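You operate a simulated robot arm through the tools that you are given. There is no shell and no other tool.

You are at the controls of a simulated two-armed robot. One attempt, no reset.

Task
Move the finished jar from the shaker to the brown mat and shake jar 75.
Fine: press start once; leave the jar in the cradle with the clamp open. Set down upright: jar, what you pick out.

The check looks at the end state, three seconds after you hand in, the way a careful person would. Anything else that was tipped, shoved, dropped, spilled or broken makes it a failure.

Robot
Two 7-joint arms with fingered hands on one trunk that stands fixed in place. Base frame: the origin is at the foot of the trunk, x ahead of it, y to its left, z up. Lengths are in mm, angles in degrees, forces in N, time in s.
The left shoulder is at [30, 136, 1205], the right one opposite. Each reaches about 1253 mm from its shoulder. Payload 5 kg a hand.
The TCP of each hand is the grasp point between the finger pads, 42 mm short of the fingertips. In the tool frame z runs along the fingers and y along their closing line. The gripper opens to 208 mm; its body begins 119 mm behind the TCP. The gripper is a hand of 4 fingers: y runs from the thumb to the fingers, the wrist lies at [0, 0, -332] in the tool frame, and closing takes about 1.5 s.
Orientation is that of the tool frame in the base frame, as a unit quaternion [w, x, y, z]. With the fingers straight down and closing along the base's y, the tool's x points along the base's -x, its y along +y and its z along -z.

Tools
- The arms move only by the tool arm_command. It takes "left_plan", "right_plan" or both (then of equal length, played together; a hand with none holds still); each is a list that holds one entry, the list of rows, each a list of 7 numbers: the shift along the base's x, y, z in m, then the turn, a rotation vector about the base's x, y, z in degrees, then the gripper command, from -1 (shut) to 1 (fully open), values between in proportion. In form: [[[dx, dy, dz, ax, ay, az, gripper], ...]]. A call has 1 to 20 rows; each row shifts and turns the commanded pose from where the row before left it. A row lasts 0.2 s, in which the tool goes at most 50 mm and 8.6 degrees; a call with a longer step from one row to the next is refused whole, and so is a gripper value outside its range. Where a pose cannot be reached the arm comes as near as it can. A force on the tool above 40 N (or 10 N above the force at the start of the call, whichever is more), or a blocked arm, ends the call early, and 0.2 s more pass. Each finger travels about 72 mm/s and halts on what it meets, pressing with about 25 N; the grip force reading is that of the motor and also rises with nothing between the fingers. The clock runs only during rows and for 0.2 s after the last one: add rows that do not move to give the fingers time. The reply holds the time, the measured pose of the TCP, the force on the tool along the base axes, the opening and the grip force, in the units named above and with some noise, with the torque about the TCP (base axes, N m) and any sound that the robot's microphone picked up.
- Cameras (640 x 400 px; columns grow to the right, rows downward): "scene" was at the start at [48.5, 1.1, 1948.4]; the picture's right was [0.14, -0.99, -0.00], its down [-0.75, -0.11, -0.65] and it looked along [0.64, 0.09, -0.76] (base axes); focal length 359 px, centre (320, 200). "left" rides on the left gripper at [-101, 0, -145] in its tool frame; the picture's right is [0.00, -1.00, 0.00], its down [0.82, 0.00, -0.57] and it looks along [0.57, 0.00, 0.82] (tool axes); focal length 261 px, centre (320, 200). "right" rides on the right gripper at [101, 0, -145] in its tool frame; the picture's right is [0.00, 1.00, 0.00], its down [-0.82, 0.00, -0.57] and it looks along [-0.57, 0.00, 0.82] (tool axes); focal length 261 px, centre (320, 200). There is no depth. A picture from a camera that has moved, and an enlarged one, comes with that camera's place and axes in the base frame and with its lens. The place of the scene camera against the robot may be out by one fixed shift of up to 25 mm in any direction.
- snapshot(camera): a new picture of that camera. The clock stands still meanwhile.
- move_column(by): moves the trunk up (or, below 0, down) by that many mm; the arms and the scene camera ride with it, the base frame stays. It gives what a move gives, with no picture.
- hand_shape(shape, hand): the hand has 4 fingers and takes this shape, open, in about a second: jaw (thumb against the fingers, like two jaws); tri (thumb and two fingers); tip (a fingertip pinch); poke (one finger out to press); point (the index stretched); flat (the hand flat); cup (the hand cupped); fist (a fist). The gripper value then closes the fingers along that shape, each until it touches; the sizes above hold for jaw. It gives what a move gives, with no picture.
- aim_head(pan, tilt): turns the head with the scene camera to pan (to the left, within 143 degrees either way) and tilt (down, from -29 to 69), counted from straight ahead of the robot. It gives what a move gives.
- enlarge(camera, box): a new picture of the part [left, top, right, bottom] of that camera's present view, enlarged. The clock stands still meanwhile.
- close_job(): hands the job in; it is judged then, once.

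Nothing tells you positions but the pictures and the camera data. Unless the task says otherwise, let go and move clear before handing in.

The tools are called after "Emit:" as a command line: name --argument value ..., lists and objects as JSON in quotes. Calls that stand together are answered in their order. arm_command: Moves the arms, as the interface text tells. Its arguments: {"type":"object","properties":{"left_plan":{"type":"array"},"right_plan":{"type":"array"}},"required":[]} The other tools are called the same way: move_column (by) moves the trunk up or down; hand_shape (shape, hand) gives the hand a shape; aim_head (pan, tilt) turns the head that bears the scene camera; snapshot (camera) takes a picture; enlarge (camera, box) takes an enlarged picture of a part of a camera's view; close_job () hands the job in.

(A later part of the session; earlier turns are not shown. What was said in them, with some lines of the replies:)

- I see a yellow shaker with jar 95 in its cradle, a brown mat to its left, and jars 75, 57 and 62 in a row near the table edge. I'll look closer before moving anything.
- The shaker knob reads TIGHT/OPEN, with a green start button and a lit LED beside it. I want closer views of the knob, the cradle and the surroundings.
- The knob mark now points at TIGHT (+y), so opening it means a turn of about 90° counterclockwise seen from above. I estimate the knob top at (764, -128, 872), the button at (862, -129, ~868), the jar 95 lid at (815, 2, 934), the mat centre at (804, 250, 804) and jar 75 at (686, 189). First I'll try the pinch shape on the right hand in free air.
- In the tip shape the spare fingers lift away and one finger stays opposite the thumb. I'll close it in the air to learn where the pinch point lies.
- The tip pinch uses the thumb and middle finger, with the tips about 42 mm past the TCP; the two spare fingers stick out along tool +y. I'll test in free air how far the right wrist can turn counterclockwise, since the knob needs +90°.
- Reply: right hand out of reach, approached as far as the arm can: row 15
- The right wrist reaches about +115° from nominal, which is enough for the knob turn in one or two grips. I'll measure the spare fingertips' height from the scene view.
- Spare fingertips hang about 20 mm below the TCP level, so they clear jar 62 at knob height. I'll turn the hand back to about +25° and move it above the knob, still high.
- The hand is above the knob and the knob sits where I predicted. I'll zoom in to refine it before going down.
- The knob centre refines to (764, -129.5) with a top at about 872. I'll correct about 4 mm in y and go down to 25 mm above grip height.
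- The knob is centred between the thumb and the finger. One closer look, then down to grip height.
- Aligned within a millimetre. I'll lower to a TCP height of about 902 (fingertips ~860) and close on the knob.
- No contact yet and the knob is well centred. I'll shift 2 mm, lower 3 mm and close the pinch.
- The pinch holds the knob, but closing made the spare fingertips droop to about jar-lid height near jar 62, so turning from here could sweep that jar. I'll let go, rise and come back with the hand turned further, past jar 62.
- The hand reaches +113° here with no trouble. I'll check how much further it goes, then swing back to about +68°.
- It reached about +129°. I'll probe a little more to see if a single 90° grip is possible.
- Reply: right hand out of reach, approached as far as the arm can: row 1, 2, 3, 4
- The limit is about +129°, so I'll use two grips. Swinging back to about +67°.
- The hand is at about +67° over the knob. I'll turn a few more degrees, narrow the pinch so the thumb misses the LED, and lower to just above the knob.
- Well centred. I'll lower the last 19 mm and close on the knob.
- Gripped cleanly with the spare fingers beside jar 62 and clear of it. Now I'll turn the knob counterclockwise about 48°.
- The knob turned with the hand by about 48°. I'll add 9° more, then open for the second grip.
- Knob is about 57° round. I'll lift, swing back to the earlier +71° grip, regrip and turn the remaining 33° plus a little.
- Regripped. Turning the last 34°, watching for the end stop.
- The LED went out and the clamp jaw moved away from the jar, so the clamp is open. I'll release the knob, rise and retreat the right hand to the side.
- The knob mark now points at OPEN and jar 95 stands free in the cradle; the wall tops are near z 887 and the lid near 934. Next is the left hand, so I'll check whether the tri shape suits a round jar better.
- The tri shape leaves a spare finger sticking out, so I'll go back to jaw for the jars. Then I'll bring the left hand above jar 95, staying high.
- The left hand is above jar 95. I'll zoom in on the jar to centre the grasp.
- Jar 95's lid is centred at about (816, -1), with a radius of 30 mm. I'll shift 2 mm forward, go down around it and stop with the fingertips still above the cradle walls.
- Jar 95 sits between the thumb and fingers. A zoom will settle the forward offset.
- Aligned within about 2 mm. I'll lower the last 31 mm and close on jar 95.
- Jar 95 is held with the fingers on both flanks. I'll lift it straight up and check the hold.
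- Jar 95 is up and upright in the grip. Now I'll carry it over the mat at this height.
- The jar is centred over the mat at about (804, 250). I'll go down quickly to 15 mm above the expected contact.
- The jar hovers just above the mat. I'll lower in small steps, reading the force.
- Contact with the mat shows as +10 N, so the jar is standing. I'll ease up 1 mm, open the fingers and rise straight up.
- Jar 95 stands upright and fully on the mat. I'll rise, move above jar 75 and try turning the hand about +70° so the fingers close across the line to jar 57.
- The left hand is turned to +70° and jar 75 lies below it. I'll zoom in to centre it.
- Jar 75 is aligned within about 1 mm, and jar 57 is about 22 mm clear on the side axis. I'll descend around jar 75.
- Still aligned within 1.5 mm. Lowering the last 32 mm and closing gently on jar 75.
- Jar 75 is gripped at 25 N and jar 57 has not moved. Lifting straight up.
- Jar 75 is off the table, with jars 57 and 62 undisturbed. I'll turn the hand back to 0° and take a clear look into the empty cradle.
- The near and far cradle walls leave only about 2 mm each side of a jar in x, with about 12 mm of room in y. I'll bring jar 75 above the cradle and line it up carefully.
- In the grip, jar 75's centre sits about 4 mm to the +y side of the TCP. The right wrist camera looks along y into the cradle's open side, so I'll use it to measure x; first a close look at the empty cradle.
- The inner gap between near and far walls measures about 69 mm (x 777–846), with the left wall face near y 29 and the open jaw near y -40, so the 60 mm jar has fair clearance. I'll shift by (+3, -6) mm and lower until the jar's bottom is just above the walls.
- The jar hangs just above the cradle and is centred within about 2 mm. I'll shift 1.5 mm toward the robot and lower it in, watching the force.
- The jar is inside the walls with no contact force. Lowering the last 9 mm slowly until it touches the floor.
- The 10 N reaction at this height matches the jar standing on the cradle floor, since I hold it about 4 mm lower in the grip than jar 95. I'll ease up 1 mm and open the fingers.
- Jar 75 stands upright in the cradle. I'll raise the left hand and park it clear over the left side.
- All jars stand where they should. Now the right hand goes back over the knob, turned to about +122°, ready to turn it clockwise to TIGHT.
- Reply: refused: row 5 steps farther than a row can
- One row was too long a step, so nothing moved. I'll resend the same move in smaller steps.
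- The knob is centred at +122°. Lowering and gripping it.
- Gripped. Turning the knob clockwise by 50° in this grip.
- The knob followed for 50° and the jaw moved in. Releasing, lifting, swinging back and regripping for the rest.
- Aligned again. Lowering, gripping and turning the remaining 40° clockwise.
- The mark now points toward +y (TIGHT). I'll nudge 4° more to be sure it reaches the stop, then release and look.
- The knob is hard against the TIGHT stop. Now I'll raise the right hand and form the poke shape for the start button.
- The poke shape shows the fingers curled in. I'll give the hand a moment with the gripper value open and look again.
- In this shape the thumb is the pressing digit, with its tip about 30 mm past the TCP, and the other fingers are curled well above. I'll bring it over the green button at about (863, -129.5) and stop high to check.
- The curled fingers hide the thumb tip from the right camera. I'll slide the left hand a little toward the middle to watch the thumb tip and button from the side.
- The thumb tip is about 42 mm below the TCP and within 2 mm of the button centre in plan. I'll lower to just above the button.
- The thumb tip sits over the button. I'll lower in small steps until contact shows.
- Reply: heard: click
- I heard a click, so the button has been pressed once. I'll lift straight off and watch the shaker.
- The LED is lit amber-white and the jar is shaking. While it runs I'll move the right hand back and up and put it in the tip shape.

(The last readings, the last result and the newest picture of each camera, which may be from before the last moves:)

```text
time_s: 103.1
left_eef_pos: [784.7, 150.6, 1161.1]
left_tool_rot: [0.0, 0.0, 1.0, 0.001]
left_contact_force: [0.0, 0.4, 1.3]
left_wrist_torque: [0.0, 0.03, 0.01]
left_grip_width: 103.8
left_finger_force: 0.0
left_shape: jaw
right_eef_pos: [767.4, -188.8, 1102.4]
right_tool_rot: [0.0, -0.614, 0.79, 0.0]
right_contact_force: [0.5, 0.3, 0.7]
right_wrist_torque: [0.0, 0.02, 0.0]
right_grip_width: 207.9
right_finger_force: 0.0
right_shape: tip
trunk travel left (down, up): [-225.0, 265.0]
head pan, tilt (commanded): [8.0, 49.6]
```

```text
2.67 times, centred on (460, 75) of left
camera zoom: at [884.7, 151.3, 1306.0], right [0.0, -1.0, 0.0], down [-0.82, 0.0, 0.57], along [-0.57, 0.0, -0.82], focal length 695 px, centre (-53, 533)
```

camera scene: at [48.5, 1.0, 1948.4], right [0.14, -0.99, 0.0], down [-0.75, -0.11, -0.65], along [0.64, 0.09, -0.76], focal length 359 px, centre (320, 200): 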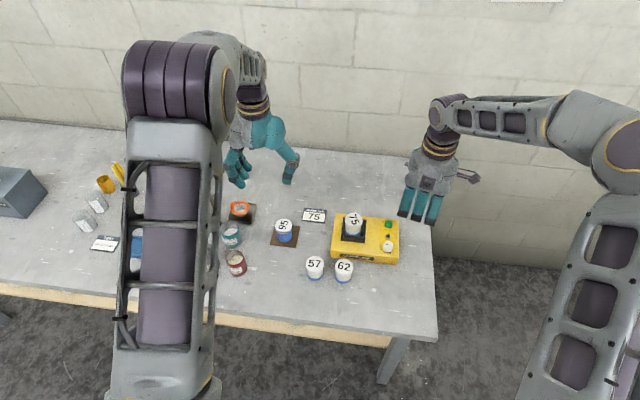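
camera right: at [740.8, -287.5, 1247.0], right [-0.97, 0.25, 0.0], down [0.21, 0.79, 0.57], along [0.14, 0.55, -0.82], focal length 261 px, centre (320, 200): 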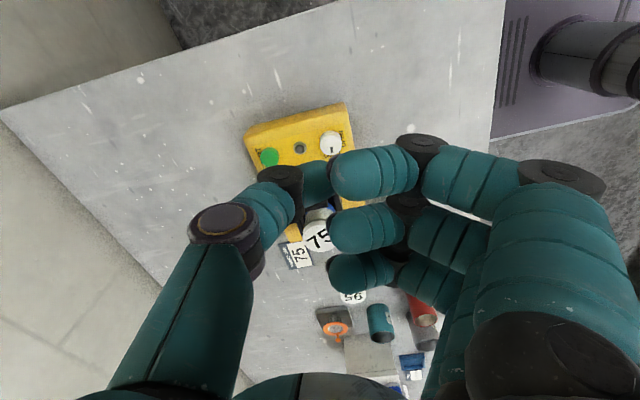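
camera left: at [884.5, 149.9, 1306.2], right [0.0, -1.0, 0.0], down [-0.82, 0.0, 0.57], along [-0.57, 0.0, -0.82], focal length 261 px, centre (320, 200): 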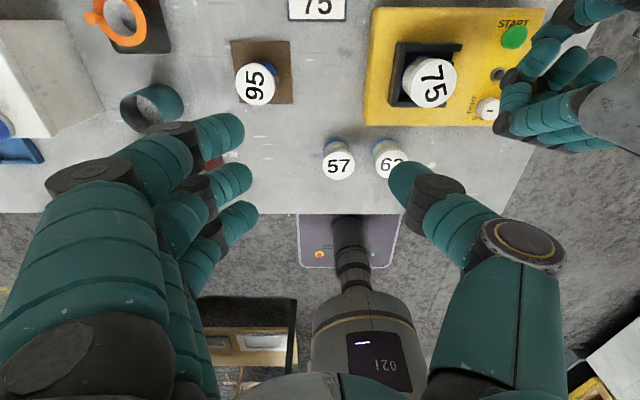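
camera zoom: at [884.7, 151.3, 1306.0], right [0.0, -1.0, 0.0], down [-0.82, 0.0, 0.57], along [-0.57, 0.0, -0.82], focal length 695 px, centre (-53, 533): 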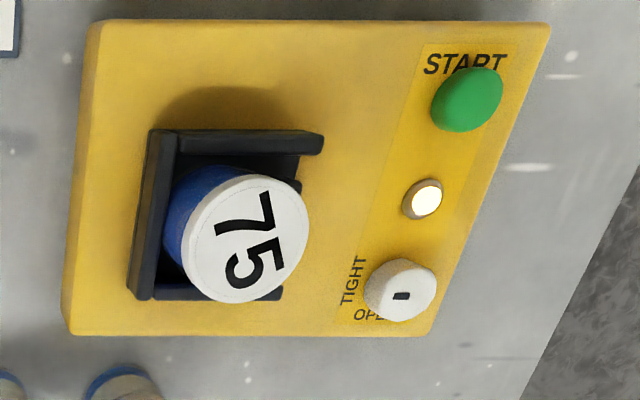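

The cradle is moving and the jar's contents are turning blue. I'll wait and look again, with both hands still.

Emit:
arm_command --right_plan '[[[0, 0, 0, 0, 0, -2.5, -0.5], [0, 0, 0, 0, 0, -2.5, -0.5], [0, 0, 0, 0, 0, 0, -0.5], [0, 0, 0, 0, 0, 0, -0.5], [0, 0, 0, 0, 0, 0, -0.5], [0, 0, 0, 0, 0, 0, -0.5], [0, 0, 0, 0, 0, 0, -0.5], [0, 0, 0, 0, 0, 0, -0.5], [0, 0, 0, 0, 0, 0, -0.5], [0, 0, 0, 0, 0, 0, -0.5], [0, 0, 0, 0, 0, 0, -0.5], [0, 0, 0, 0, 0, 0, -0.5], [0, 0, 0, 0, 0, 0, -0.5], [0, 0, 0, 0, 0, 0, -0.5], [0, 0, 0, 0, 0, 0, -0.5]]]'

Emit:
enlarge --camera "left" --box '[340, 0, 580, 150]'

```text
time_s: 106.3
left_eef_pos: [786.6, 150.4, 1161.6]
left_tool_rot: [-0.001, 0.0, 1.0, 0.0]
left_contact_force: [1.1, -0.2, 0.8]
left_wrist_torque: [-0.03, 0.0, 0.0]
left_grip_width: 103.5
left_finger_force: 0.1
left_shape: jaw
right_eef_pos: [768.5, -189.2, 1101.9]
right_tool_rot: [0.0, -0.579, 0.816, 0.0]
right_contact_force: [-0.9, -0.3, -0.5]
right_wrist_torque: [0.06, 0.03, 0.0]
right_grip_width: 52.7
right_finger_force: 0.0
right_shape: tip
trunk travel left (down, up): [-225.0, 265.0]
head pan, tilt (commanded): [8.0, 49.6]
```

```text
2.67 times, centred on (460, 75) of left
camera zoom: at [884.5, 151.2, 1306.2], right [0.0, -1.0, 0.0], down [-0.82, 0.0, 0.57], along [-0.57, 0.0, -0.82], focal length 695 px, centre (-53, 533)
```

zoom: 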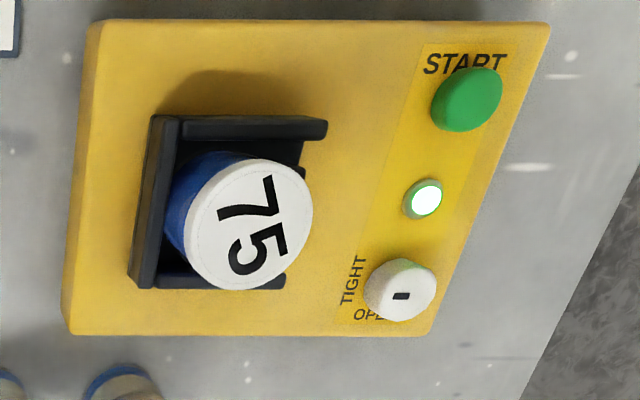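

The LED is green: the cycle is finished. Now I'll move the right hand back over the knob to open the clamp.

Emit:
arm_command --right_plan '[[[-0.002, 0.03, 0, 0, 0, 0, -0.5], [-0.001, 0.03, 0, 0, 0, 0, -0.5], [0, 0, -0.04, 0, 0, 0, -0.5], [0, 0, -0.04, 0, 0, 0, -0.5], [0, 0, -0.04, 0, 0, 0, -0.5], [0, 0, -0.04, 0, 0, 0, -0.5], [0, 0, -0.02, 0, 0, 0, -0.5], [0, 0, 0, 0, 0, 0, -0.5], [0, 0, 0, 0, 0, 0, -0.5]]]'

Emit:
enlarge --camera "right" --box '[240, 90, 400, 240]'

Emit:
enlarge --camera "scene" --box '[320, 190, 440, 290]'

```text
time_s: 108.3
left_eef_pos: [784.9, 151.1, 1161.4]
left_tool_rot: [0.0, 0.0, 1.0, -0.001]
left_contact_force: [0.0, -0.1, 0.2]
left_wrist_torque: [0.03, 0.0, -0.01]
left_grip_width: 103.7
left_finger_force: 0.0
left_shape: jaw
right_eef_pos: [764.1, -128.9, 921.0]
right_tool_rot: [0.0, -0.579, 0.815, 0.0]
right_contact_force: [-0.1, 0.5, 0.0]
right_wrist_torque: [0.03, 0.05, -0.01]
right_grip_width: 52.5
right_finger_force: 0.0
right_shape: tip
trunk travel left (down, up): [-225.0, 265.0]
head pan, tilt (commanded): [8.0, 49.6]
```

```text
2.67 times, centred on (320, 165) of right
camera zoom: at [730.0, -225.5, 1067.2], right [-0.94, 0.34, 0.0], down [0.27, 0.77, 0.57], along [0.19, 0.54, -0.82], focal length 695 px, centre (320, 293)
```

zoom: 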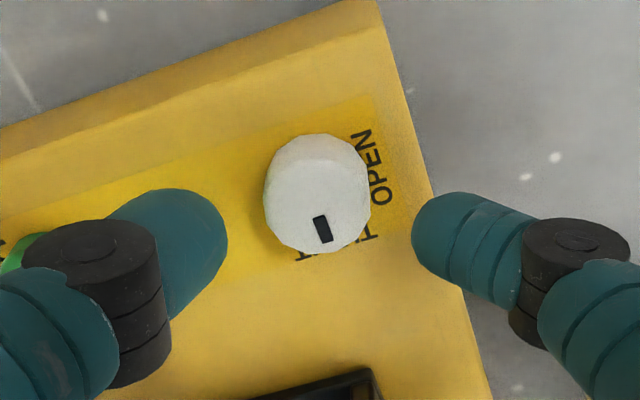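

```text
4.00 times, centred on (380, 240) of scene
camera zoom: at [48.7, 1.2, 1948.4], right [0.14, -0.99, 0.0], down [-0.75, -0.11, -0.65], along [0.64, 0.09, -0.76], focal length 1437 px, centre (80, 40)
```

zoom: 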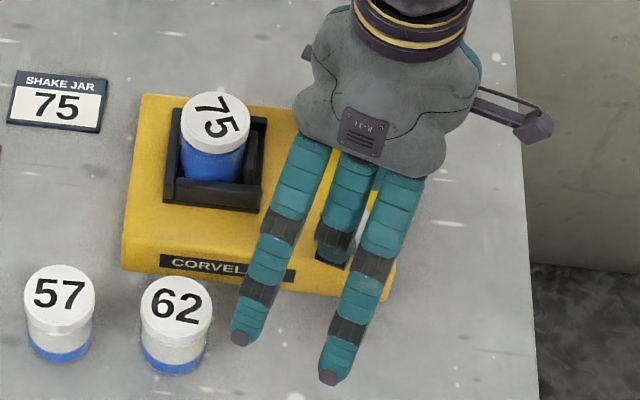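

The view matches the first successful grip exactly. Lowering, gripping and turning 54° counterclockwise, then releasing.

Emit:
arm_command --right_plan '[[[0, 0, -0.01, 0, 0, 0, -0.5], [0, 0, -0.0095, 0, 0, 0, -0.5], [0, 0, 0, 0, 0, 0, -0.5], [0, 0, 0, 0, 0, 0, -0.7], [0, 0, 0, 0, 0, 0, -0.85], [0, 0, 0, 0, 0, 0, -0.9], [0, 0, 0, 0, 0, 0, -0.9], [0, 0, 0, 0, 0, 0, -0.9], [0, 0, 0, 0, 0, 6, -0.9], [0, 0, 0, 0, 0, 6, -0.9], [0, 0, 0, 0, 0, 6, -0.9], [0, 0, 0, 0, 0, 6, -0.9], [0, 0, 0, 0, 0, 6, -0.9], [0, 0, 0, 0, 0, 6, -0.9], [0, 0, 0, 0, 0, 6, -0.9], [0, 0, 0, 0, 0, 6, -0.9], [0, 0, 0, 0, 0, 6, -0.9], [0, 0, 0, 0, 0, 0, -0.9]]]'

Emit:
enlarge --camera "right" --box '[240, 110, 400, 260]'

Emit:
enlarge --camera "scene" --box '[320, 190, 440, 290]'

```text
time_s: 112.1
left_eef_pos: [785.8, 151.7, 1161.1]
left_tool_rot: [0.0, 0.0, 1.0, 0.0]
left_contact_force: [-0.2, 0.4, -0.3]
left_wrist_torque: [-0.11, 0.01, -0.05]
left_grip_width: 103.5
left_finger_force: 0.1
left_shape: jaw
right_eef_pos: [764.2, -129.3, 900.8]
right_tool_rot: [0.001, 0.886, -0.464, 0.001]
right_contact_force: [4.6, -6.9, -3.0]
right_wrist_torque: [-0.27, -0.07, -0.02]
right_grip_width: 26.7
right_finger_force: 24.8
right_shape: tip
trunk travel left (down, up): [-225.0, 265.0]
head pan, tilt (commanded): [8.0, 49.6]
```

```text
2.67 times, centred on (320, 185) of right
camera zoom: at [821.6, -214.4, 1047.9], right [-0.82, -0.57, 0.0], down [-0.46, 0.68, 0.57], along [-0.32, 0.47, -0.82], focal length 695 px, centre (320, 240)
```

zoom: 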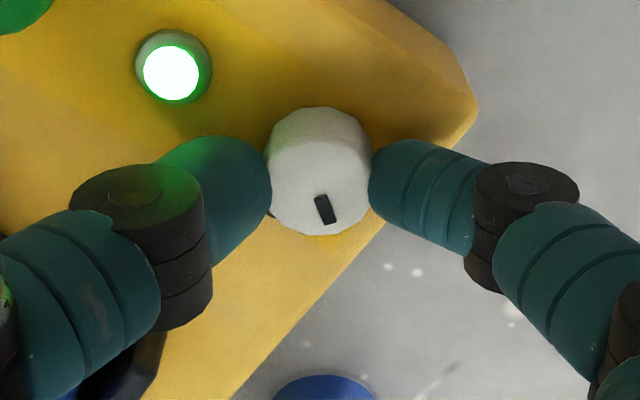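

```text
4.00 times, centred on (380, 240) of scene
camera zoom: at [49.6, 1.7, 1948.4], right [0.14, -0.99, 0.0], down [-0.75, -0.11, -0.65], along [0.64, 0.09, -0.76], focal length 1437 px, centre (80, 40)
```

zoom: 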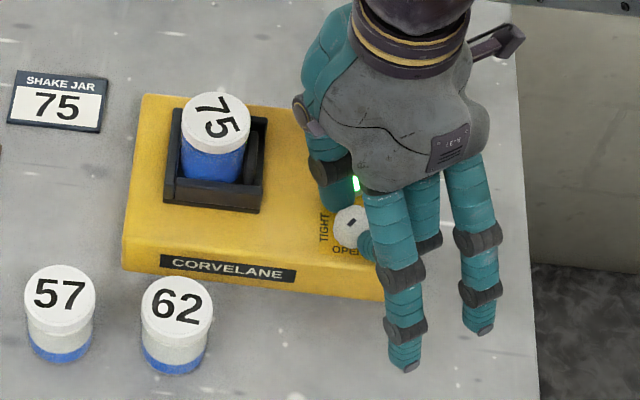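

The knob is 54° round. Release, lift, swing back and regrip for the rest.

Emit:
arm_command --right_plan '[[[0, 0, 0, 0, 0, 0, -0.6], [0, 0, 0, 0, 0, 0, -0.5], [0, 0, 0, 0, 0, 0, -0.5], [0, 0, 0.03, 0, 0, 0, -0.5], [0, 0, 0, 0, 0, -7.7, -0.5], [0, 0, 0, 0, 0, -7.7, -0.5], [0, 0, 0, 0, 0, -7.7, -0.5], [0, 0, 0, 0, 0, -7.7, -0.5], [0, 0, 0, 0, 0, -7.7, -0.5], [0, 0, 0, 0, 0, -7.7, -0.5], [0, 0, 0, 0, 0, -7.7, -0.5], [0, 0, 0, 0, 0, 0, -0.5], [0, 0, -0.012, 0, 0, 0, -0.5], [0, 0, 0, 0, 0, 0, -0.5]]]'

Emit:
enlarge --camera "right" --box '[240, 90, 400, 240]'

```text
time_s: 115.1
left_eef_pos: [785.6, 150.6, 1162.1]
left_tool_rot: [0.0, 0.0, 1.0, 0.0]
left_contact_force: [0.5, 0.4, 0.7]
left_wrist_torque: [0.0, -0.04, 0.01]
left_grip_width: 103.5
left_finger_force: 0.1
left_shape: jaw
right_eef_pos: [764.6, -128.9, 921.7]
right_tool_rot: [0.0, -0.579, 0.815, -0.001]
right_contact_force: [-0.5, -0.7, 0.2]
right_wrist_torque: [0.04, -0.04, 0.01]
right_grip_width: 51.3
right_finger_force: 0.2
right_shape: tip
trunk travel left (down, up): [-225.0, 265.0]
head pan, tilt (commanded): [8.0, 49.6]
```

```text
2.67 times, centred on (320, 165) of right
camera zoom: at [729.8, -225.7, 1066.8], right [-0.94, 0.33, 0.0], down [0.27, 0.77, 0.57], along [0.19, 0.54, -0.82], focal length 695 px, centre (320, 293)
```

zoom: 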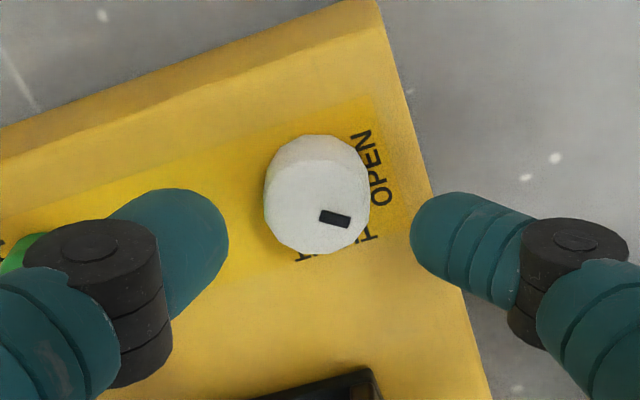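

Emit:
arm_command --right_plan '[[[0, 0, -0.01, 0, 0, 0, -0.5], [0, 0, -0.0095, 0, 0, 0, -0.5], [0, 0, 0, 0, 0, 0, -0.5], [0, 0, 0, 0, 0, 0, -0.7], [0, 0, 0, 0, 0, 0, -0.85], [0, 0, 0, 0, 0, 0, -0.9], [0, 0, 0, 0, 0, 0, -0.9], [0, 0, 0, 0, 0, 0, -0.9], [0, 0, 0, 0, 0, 6, -0.9], [0, 0, 0, 0, 0, 6, -0.9], [0, 0, 0, 0, 0, 6, -0.9], [0, 0, 0, 0, 0, 6, -0.9], [0, 0, 0, 0, 0, 6, -0.9], [0, 0, 0, 0, 0, 5, -0.9], [0, 0, 0, 0, 0, 2, -0.9], [0, 0, 0, 0, 0, 0, -0.9]]]'

Emit:
enlarge --camera "right" --box '[240, 110, 400, 260]'

Emit:
enlarge --camera "scene" --box '[320, 190, 440, 290]'

```text
time_s: 118.5
left_eef_pos: [784.9, 149.0, 1161.4]
left_tool_rot: [0.0, 0.0, 1.0, 0.0]
left_contact_force: [0.2, 0.2, 1.1]
left_wrist_torque: [0.01, 0.0, 0.02]
left_grip_width: 103.4
left_finger_force: 0.1
left_shape: jaw
right_eef_pos: [764.6, -129.7, 900.9]
right_tool_rot: [0.0, 0.808, -0.589, -0.001]
right_contact_force: [-2.0, -4.1, 4.3]
right_wrist_torque: [-0.14, 0.13, -0.23]
right_grip_width: 26.2
right_finger_force: 25.0
right_shape: tip
trunk travel left (down, up): [-225.0, 265.0]
head pan, tilt (commanded): [8.0, 49.6]
```

```text
2.67 times, centred on (320, 185) of right
camera zoom: at [794.7, -227.0, 1046.6], right [-0.95, -0.3, 0.0], down [-0.25, 0.78, 0.57], along [-0.17, 0.54, -0.82], focal length 695 px, centre (320, 240)
```

zoom: 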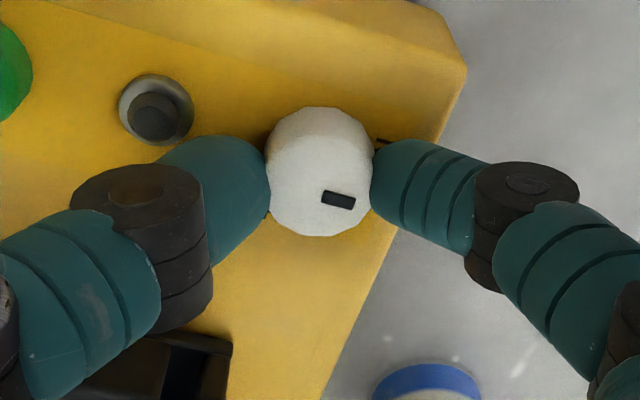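

```text
4.00 times, centred on (380, 240) of scene
camera zoom: at [48.1, 0.8, 1948.4], right [0.14, -0.99, 0.0], down [-0.75, -0.11, -0.65], along [0.64, 0.09, -0.76], focal length 1437 px, centre (80, 40)
```

zoom: 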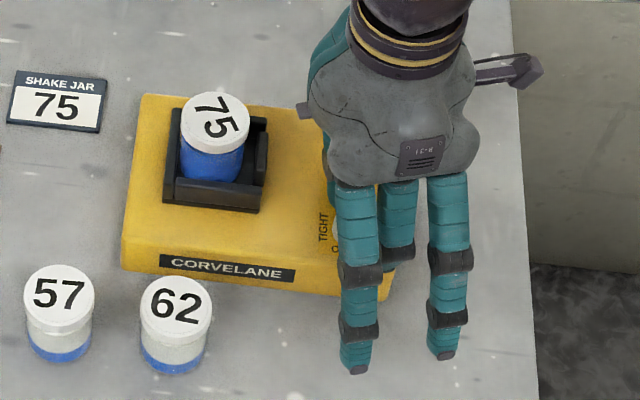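

The LED is off and the jaw has backed away: the clamp is open at its stop. I'll release, lift off and retreat the right hand to the side.

Emit:
arm_command --right_plan '[[[0, 0, 0, 0, 0, 0, -0.6], [0, 0, 0, 0, 0, 0, -0.5], [0, 0, 0, 0, 0, 0, -0.5], [0, 0, 0.04, 0, 0, 0, -0.5], [0, 0, 0.045, 0, 0, 0, -0.3], [0, 0, 0.045, 0, 0, 0, -0.3], [0, -0.045, 0.01, 0, 0, 0, -0.3], [0, -0.045, 0.01, 0, 0, 0, -0.3], [0, -0.045, 0, 0, 0, 0, -0.3], [0, -0.045, 0, 0, 0, 0, -0.3], [0, -0.02, 0, 0, 0, 0, -0.3], [0, 0, 0, 0, 0, 0, -0.3]]]'

Emit:
arm_command --left_plan '[[[0, 0.045, 0, 0, 0, 0, 0.0], [0, 0.045, 0, 0, 0, 0, 0.0], [0, 0.04, 0, 0, 0, 0, 0.0], [0, 0, 0, 0, 0, 0, 0.0]]]'

Emit:
snapshot --camera "scene"

Emit:
enlarge --camera "scene" --box '[260, 190, 420, 290]'

Emit:
enlarge --camera "left" --box '[280, 0, 640, 220]'

Emit:
enlarge --camera "scene" --box '[328, 205, 402, 265]'

```text
time_s: 121.1
left_eef_pos: [785.0, 149.4, 1161.0]
left_tool_rot: [0.0, 0.0, 1.0, 0.0]
left_contact_force: [0.9, 0.2, -0.3]
left_wrist_torque: [0.0, 0.02, -0.01]
left_grip_width: 103.6
left_finger_force: 0.1
left_shape: jaw
right_eef_pos: [764.5, -331.0, 1050.7]
right_tool_rot: [0.0, 0.808, -0.589, 0.0]
right_contact_force: [-0.9, -0.5, -0.1]
right_wrist_torque: [-0.01, 0.03, -0.01]
right_grip_width: 72.2
right_finger_force: 0.1
right_shape: tip
trunk travel left (down, up): [-225.0, 265.0]
head pan, tilt (commanded): [8.0, 49.6]
```

```text
time_s: 122.1
left_eef_pos: [784.7, 280.4, 1161.1]
left_tool_rot: [0.0, 0.001, 1.0, 0.001]
left_contact_force: [0.2, -0.1, -0.1]
left_wrist_torque: [0.08, -0.01, 0.01]
left_grip_width: 103.9
left_finger_force: 0.0
left_shape: jaw
right_eef_pos: [764.9, -330.5, 1051.5]
right_tool_rot: [0.0, 0.808, -0.589, 0.0]
right_contact_force: [0.0, -1.6, 0.6]
right_wrist_torque: [0.05, -0.02, -0.04]
right_grip_width: 72.5
right_finger_force: 0.1
right_shape: tip
trunk travel left (down, up): [-225.0, 265.0]
head pan, tilt (commanded): [8.0, 49.6]
```

```text
taken
camera scene: at [48.5, -0.5, 1948.4], right [0.14, -0.99, 0.0], down [-0.75, -0.1, -0.65], along [0.64, 0.09, -0.76], focal length 359 px, centre (320, 200)
```

scene: 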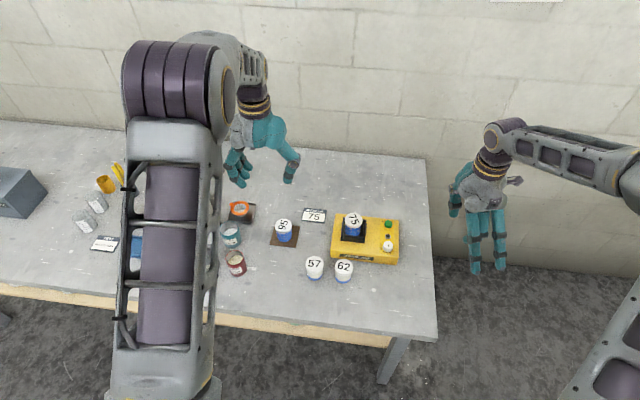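

```text
4.00 times, centred on (340, 240) of scene
camera zoom: at [48.5, -0.5, 1948.4], right [0.14, -0.99, 0.0], down [-0.75, -0.1, -0.65], along [0.64, 0.09, -0.76], focal length 1437 px, centre (240, 40)
```

zoom: 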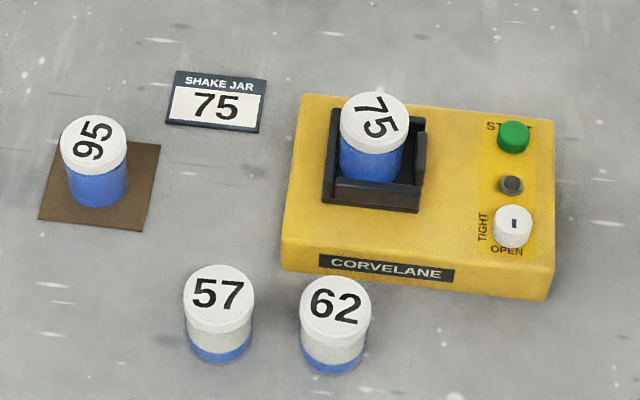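

```text
1.78 times, centred on (460, 110) of left
camera zoom: at [884.8, 280.2, 1306.5], right [0.0, -1.0, 0.0], down [-0.82, 0.0, 0.57], along [-0.57, 0.0, -0.82], focal length 463 px, centre (71, 360)
```

zoom: 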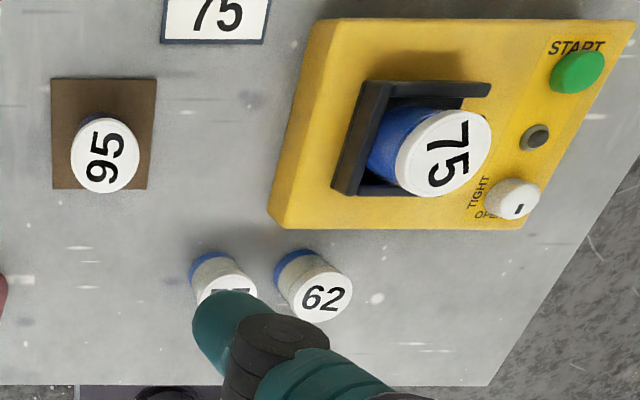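

```text
6.67 times, centred on (365, 235) of scene
camera zoom: at [48.5, -0.5, 1948.4], right [0.14, -0.99, 0.0], down [-0.75, -0.1, -0.65], along [0.64, 0.09, -0.76], focal length 2396 px, centre (20, -33)
```

zoom: 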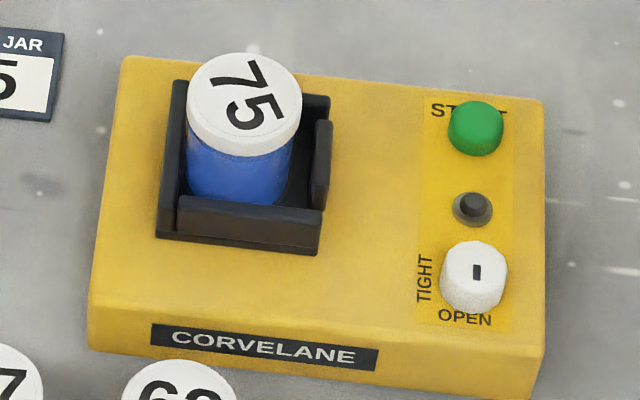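

Jar 95 stands upright on the brown mat. Jar 75 has been shaken and stands upright in the cradle, with the clamp open and the knob on OPEN. Jars 57 and 62 and everything else are where they were, and both hands are clear, so I'm handing in.

Emit:
close_job

```text
The job is handed in.
```

Jar 95 is on the brown mat and jar 75 has been shaken; the job is handed in, and no verdict has come back.

- **Jar 95:** it stands upright, fully on the mat.
- **Jar 75:** I tightened the clamp and pressed start once (one click heard). The light turned green when the cycle finished, and the contents are now blue.
- **Shaker:** jar 75 stands upright in the cradle, with the clamp open and the knob at OPEN.
- **Everything else:** jars 57 and 62, the sign and the cups looked undisturbed in the last pictures. Both hands were empty and clear of the table items when I handed in.
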